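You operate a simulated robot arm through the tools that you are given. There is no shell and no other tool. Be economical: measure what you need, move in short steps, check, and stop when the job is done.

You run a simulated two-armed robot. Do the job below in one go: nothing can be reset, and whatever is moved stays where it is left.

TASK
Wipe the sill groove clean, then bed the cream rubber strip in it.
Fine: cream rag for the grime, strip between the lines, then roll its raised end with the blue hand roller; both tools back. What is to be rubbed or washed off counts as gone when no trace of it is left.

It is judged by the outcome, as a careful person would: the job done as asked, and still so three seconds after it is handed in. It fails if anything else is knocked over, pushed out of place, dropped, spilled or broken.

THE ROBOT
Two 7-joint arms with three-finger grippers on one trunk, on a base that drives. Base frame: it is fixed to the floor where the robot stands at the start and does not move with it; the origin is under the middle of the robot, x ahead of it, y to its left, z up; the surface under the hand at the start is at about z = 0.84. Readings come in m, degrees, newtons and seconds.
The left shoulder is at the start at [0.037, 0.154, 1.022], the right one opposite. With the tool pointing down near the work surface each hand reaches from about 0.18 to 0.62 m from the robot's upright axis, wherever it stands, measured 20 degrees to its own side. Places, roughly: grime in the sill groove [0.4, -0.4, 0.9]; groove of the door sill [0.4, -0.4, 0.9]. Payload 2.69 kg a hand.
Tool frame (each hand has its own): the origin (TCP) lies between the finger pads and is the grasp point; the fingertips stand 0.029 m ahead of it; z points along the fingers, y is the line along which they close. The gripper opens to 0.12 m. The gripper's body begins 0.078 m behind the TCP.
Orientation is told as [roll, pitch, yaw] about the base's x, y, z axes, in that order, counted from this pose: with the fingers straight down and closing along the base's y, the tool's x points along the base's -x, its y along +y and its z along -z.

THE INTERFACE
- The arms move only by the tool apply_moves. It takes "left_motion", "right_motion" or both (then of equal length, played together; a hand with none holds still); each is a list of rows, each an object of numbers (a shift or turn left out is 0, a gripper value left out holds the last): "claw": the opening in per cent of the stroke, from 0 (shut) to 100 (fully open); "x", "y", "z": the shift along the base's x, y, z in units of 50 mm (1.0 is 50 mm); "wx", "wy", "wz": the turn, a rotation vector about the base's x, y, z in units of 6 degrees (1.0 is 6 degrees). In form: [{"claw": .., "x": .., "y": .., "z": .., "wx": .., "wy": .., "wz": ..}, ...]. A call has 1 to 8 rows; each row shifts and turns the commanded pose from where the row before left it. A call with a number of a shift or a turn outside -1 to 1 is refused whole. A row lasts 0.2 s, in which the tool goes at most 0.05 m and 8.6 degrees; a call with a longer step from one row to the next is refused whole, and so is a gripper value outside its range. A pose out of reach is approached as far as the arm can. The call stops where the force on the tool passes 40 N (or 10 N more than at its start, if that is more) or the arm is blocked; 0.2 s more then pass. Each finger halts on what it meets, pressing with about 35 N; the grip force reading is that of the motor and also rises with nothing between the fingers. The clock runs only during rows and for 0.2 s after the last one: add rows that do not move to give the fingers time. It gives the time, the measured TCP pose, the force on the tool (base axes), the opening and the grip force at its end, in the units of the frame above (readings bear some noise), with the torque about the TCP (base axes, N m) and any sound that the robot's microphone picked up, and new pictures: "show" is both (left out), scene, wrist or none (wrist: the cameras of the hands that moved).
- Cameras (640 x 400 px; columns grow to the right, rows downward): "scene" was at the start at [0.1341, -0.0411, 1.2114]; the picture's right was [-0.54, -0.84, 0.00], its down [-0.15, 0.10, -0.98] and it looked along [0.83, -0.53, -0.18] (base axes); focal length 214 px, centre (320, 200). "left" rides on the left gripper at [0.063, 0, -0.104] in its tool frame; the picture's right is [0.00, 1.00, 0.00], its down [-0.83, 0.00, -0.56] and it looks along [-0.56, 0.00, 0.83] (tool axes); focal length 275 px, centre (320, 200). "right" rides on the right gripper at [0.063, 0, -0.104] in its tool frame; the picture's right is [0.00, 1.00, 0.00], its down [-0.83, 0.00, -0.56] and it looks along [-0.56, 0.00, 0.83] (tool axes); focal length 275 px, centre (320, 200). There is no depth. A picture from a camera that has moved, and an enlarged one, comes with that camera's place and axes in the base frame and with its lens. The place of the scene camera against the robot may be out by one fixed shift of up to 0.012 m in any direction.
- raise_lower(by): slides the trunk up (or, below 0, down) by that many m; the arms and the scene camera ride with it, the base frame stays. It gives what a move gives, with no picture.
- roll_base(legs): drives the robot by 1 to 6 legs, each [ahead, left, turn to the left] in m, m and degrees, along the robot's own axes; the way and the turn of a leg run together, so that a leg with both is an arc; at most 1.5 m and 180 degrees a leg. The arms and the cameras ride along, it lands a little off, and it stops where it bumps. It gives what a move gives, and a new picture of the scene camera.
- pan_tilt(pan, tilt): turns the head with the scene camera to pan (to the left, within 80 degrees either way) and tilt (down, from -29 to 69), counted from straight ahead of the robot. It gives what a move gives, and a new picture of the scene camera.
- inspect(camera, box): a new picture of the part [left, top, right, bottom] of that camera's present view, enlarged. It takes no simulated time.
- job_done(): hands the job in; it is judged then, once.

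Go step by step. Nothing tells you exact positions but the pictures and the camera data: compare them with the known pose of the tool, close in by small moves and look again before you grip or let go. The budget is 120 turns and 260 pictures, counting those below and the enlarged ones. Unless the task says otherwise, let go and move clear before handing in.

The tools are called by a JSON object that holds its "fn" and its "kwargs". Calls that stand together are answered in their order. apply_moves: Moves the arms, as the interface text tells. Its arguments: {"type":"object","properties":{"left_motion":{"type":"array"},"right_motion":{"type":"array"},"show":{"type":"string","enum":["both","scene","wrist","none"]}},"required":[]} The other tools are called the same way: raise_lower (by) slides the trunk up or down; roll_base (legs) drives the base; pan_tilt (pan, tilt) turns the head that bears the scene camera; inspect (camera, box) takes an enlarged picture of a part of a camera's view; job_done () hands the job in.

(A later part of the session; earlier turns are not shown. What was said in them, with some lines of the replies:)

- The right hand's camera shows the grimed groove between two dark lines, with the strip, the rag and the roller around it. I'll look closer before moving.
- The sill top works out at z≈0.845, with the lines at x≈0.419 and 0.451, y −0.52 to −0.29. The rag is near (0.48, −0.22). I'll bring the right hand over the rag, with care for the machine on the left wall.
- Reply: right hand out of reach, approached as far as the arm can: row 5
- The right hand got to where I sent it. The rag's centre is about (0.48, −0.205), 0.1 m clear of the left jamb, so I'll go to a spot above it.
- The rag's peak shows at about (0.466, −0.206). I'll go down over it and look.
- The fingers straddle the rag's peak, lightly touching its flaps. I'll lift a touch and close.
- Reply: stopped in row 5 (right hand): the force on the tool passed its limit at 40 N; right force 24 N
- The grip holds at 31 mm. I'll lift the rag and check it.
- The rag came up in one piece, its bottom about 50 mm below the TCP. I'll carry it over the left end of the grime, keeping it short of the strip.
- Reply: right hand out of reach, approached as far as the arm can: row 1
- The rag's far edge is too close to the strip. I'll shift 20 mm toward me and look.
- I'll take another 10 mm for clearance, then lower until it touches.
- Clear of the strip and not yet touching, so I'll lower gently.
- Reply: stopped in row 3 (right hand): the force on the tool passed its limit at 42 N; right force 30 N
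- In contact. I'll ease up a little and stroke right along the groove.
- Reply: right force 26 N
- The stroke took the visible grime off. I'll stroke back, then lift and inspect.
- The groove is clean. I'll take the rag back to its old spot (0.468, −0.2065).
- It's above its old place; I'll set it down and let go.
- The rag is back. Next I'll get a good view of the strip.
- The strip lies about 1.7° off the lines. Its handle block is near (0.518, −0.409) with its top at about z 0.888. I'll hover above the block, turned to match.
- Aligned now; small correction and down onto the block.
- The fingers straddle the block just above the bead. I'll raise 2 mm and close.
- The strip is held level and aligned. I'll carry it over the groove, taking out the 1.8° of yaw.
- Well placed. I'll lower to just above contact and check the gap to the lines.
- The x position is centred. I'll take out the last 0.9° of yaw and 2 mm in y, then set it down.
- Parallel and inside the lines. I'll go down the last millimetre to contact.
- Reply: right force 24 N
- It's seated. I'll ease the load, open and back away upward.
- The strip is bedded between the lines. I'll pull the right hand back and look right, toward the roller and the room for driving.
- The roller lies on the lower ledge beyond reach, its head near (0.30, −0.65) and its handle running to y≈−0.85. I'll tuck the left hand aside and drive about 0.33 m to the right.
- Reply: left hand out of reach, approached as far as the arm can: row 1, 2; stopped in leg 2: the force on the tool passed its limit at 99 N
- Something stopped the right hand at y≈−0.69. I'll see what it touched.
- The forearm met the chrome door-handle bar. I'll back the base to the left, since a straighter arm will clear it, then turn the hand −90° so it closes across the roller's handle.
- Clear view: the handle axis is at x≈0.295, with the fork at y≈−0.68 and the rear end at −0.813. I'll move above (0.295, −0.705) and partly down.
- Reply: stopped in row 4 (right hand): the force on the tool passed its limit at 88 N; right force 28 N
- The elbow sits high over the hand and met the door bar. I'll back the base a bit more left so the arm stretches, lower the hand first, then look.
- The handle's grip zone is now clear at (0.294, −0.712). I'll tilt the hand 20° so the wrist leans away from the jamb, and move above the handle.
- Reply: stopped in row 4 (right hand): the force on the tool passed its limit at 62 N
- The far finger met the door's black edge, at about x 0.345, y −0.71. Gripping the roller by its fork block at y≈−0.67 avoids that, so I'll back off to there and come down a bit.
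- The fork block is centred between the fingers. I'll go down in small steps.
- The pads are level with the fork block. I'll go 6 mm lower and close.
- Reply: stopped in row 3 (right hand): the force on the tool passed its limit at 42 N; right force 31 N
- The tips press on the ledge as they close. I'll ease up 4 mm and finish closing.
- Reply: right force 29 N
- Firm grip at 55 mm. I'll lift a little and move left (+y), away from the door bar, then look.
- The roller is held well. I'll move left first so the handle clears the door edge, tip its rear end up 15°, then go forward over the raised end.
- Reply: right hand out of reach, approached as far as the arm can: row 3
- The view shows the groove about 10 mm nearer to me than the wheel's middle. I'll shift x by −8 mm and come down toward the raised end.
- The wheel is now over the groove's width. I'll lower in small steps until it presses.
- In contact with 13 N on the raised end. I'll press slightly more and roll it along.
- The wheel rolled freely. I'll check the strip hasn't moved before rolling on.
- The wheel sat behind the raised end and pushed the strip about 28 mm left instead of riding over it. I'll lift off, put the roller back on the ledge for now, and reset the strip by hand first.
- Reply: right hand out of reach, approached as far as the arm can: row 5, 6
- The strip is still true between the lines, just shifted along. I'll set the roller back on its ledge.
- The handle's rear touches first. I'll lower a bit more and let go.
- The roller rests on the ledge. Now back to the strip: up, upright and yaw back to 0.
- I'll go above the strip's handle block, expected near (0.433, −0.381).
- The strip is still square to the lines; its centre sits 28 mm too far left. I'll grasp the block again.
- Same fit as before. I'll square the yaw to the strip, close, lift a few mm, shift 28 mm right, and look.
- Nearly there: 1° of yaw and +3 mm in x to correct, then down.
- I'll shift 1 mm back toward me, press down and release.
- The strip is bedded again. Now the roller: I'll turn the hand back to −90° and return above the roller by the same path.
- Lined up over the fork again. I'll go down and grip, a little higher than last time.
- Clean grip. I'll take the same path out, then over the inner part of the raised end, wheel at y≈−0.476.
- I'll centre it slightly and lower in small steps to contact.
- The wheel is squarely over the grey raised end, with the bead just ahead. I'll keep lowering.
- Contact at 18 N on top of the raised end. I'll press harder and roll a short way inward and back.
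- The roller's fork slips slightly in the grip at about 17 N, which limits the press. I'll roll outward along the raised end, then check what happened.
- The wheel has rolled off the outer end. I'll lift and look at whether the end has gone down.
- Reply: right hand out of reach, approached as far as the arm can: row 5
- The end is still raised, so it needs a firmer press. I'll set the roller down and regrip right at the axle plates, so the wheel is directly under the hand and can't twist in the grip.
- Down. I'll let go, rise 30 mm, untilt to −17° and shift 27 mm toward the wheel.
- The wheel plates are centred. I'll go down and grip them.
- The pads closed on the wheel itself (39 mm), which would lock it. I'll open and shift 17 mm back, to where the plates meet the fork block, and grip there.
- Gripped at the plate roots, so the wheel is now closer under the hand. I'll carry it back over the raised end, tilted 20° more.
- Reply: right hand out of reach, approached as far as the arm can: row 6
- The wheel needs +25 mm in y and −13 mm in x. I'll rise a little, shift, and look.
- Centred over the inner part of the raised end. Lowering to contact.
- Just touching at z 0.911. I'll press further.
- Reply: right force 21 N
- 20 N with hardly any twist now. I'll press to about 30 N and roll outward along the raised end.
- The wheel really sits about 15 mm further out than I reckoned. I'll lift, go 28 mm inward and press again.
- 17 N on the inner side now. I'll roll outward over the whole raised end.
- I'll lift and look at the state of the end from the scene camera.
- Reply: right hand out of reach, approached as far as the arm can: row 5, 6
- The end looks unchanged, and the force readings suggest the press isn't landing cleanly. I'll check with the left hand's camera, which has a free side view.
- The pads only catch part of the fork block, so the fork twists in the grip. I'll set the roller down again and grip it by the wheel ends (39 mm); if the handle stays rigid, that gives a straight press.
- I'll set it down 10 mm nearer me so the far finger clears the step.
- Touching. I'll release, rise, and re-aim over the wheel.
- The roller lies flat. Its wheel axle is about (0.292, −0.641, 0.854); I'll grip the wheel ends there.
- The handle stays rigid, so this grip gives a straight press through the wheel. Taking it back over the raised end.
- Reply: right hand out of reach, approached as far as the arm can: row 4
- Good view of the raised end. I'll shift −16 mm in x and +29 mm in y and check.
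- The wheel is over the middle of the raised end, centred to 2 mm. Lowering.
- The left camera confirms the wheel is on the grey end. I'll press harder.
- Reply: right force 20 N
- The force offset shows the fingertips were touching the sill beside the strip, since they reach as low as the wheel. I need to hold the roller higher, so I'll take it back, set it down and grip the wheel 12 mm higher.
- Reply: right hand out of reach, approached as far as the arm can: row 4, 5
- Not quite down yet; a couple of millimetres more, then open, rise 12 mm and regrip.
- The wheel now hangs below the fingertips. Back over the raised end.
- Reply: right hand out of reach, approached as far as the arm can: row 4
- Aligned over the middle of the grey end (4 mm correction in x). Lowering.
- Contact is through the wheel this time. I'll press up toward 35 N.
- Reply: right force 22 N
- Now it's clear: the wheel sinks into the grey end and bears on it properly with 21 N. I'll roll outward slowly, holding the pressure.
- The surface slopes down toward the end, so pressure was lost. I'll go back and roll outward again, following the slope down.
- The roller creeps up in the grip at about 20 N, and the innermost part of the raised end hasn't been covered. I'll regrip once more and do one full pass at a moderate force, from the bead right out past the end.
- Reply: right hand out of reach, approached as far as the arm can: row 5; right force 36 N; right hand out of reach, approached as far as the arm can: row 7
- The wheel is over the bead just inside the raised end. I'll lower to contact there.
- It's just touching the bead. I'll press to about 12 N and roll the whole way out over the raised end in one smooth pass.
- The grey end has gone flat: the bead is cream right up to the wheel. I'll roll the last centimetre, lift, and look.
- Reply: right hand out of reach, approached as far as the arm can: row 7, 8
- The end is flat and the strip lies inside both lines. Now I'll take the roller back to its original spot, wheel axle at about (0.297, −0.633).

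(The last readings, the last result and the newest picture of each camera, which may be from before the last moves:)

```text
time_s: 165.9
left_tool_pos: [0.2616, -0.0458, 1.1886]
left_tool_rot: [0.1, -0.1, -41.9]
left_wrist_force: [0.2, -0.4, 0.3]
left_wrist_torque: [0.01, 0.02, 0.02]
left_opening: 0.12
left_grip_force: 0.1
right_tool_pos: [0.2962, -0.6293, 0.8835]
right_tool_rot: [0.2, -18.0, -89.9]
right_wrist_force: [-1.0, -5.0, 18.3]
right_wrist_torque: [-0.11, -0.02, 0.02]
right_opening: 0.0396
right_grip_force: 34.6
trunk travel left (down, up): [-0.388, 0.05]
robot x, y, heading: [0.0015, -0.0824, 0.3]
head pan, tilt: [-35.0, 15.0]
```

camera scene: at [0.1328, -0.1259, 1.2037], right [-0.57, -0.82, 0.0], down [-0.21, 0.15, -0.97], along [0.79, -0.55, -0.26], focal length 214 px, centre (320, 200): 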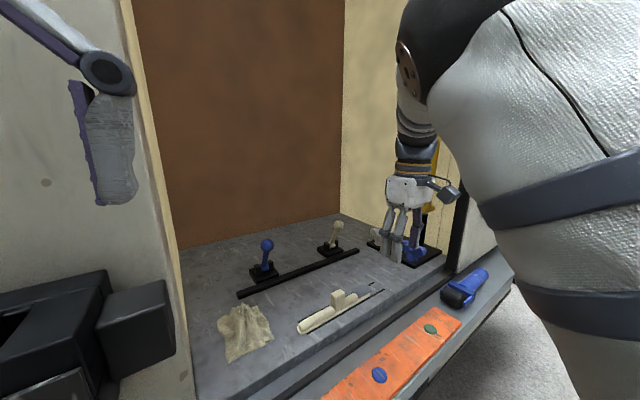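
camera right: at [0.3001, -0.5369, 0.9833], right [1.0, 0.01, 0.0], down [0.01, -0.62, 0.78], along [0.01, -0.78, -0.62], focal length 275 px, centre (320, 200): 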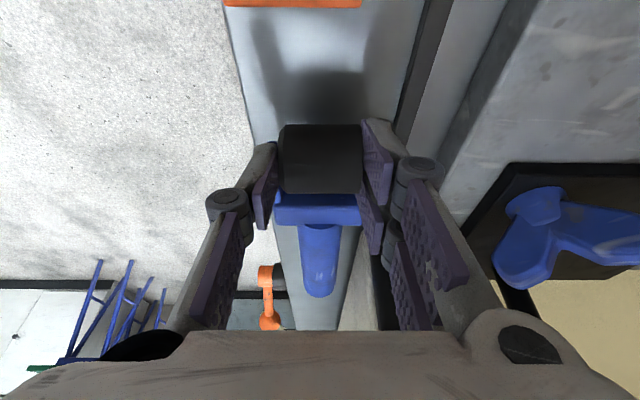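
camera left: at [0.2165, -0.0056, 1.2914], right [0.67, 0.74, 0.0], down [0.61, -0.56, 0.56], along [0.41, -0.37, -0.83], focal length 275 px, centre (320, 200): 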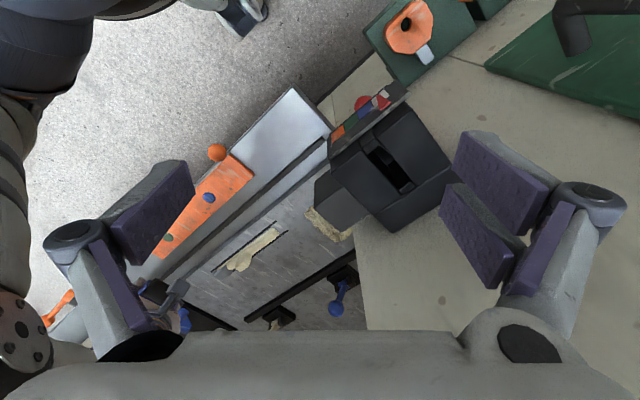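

Firmly on the ledge. I'll ease off, open, rise and compare with the starting position.

{"fn": "apply_moves", "kwargs": {"right_motion": [{"z": 0.03}, {"claw": 66}, {}, {}, {"z": 0.4}, {"z": 0.8, "y": 0.2}, {"y": 0.8, "z": 0.4}, {"y": 0.9, "z": 0.3}], "show": "both"}}

```text
time_s: 167.7
left_tool_pos: [0.2629, -0.0463, 1.1878]
left_tool_rot: [0.0, -0.1, -41.9]
left_wrist_force: [0.1, -0.1, -0.4]
left_wrist_torque: [0.0, 0.02, 0.04]
left_opening: 0.12
left_grip_force: 0.0
right_tool_pos: [0.2962, -0.5333, 0.976]
right_tool_rot: [-0.1, -18.0, -89.8]
right_wrist_force: [0.9, 0.5, 1.1]
right_wrist_torque: [0.0, 0.05, -0.01]
right_opening: 0.0792
right_grip_force: 0.1
trunk travel left (down, up): [-0.388, 0.05]
robot x, y, heading: [-0.0021, -0.087, 0.2]
head pan, tilt: [-35.0, 15.0]
camera scene: at [0.1327, -0.1249, 1.2038], right [-0.57, -0.82, 0.0], down [-0.21, 0.15, -0.97], along [0.79, -0.55, -0.26], focal length 214 px, centre (320, 200)
camera right: at [0.2963, -0.4405, 1.0566], right [1.0, 0.01, 0.0], down [0.01, -0.62, 0.78], along [0.01, -0.78, -0.62], focal length 275 px, centre (320, 200)
```

scene: 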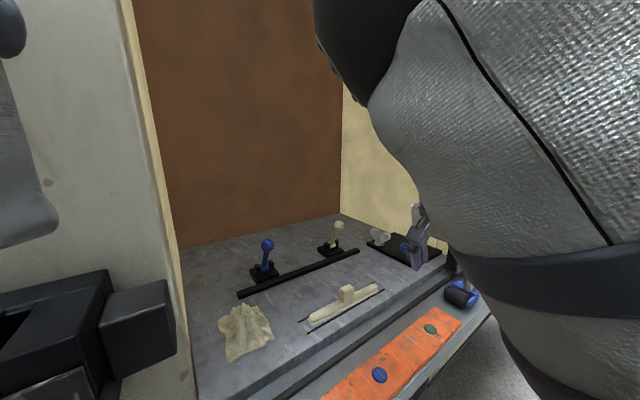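
right: 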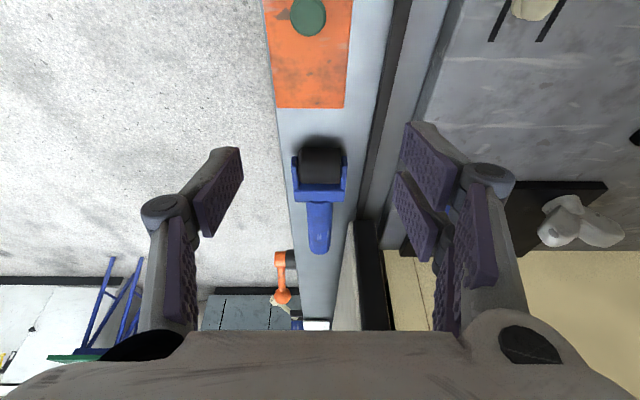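

The roller is back where it started, the rag is in its place, and the strip is flat between the lines. One last lift of the hand and a final look.

{"fn": "apply_moves", "kwargs": {"right_motion": [{"z": 0.8}, {"z": 0.8}, {"z": 0.6}, {}, {}], "show": "none"}}

{"fn": "inspect", "kwargs": {"camera": "scene", "box": [200, 220, 500, 400]}}

```text
time_s: 168.9
left_tool_pos: [0.262, -0.0473, 1.1876]
left_tool_rot: [0.1, 0.0, -42.0]
left_wrist_force: [0.1, -0.8, 0.6]
left_wrist_torque: [0.01, 0.0, -0.01]
left_opening: 0.1198
left_grip_force: 0.0
right_tool_pos: [0.2943, -0.5347, 1.0847]
right_tool_rot: [0.0, -17.8, -89.7]
right_wrist_force: [-0.1, 0.6, 0.1]
right_wrist_torque: [0.05, 0.02, -0.02]
right_opening: 0.0791
right_grip_force: 0.0
trunk travel left (down, up): [-0.388, 0.05]
robot x, y, heading: [0.0011, -0.0815, -0.1]
head pan, tilt: [-35.0, 15.0]
```

```text
2.13 times, centred on (350, 310) of scene
camera zoom: at [0.1328, -0.1258, 1.2037], right [-0.57, -0.82, 0.0], down [-0.21, 0.15, -0.97], along [0.79, -0.55, -0.26], focal length 458 px, centre (256, -35)
```

zoom: 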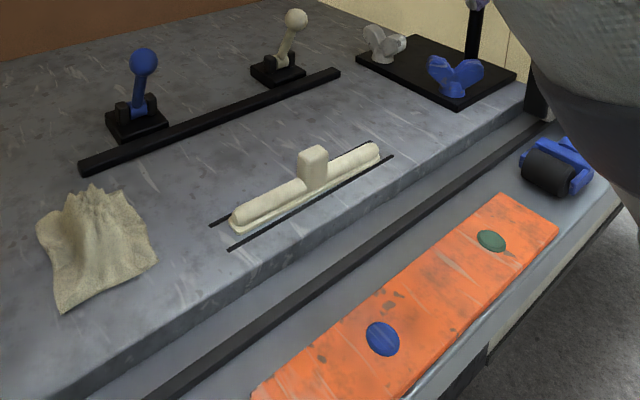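

Everything is in place: the groove is clean, the strip is bedded between the lines with its end rolled flat, and the rag and roller are back.

{"fn": "job_done", "kwargs": {}}

```text
The job is handed in.
```

I wiped the groove clean, bedded the strip between the lines and rolled its raised end flat. The rag and the roller are back where they were.

Three things went less than smoothly:
- **Strip moved once:** the first rolling try pushed the strip about 28 mm along the groove. I set it back by hand before rolling again.
- **Strip angle:** it now sits about 1° off parallel but lies inside both lines at both ends.
- **Contact at the door:** on the way to the roller, the right arm and hand bumped the door edge or its handle three times. I saw nothing moved or damaged there.
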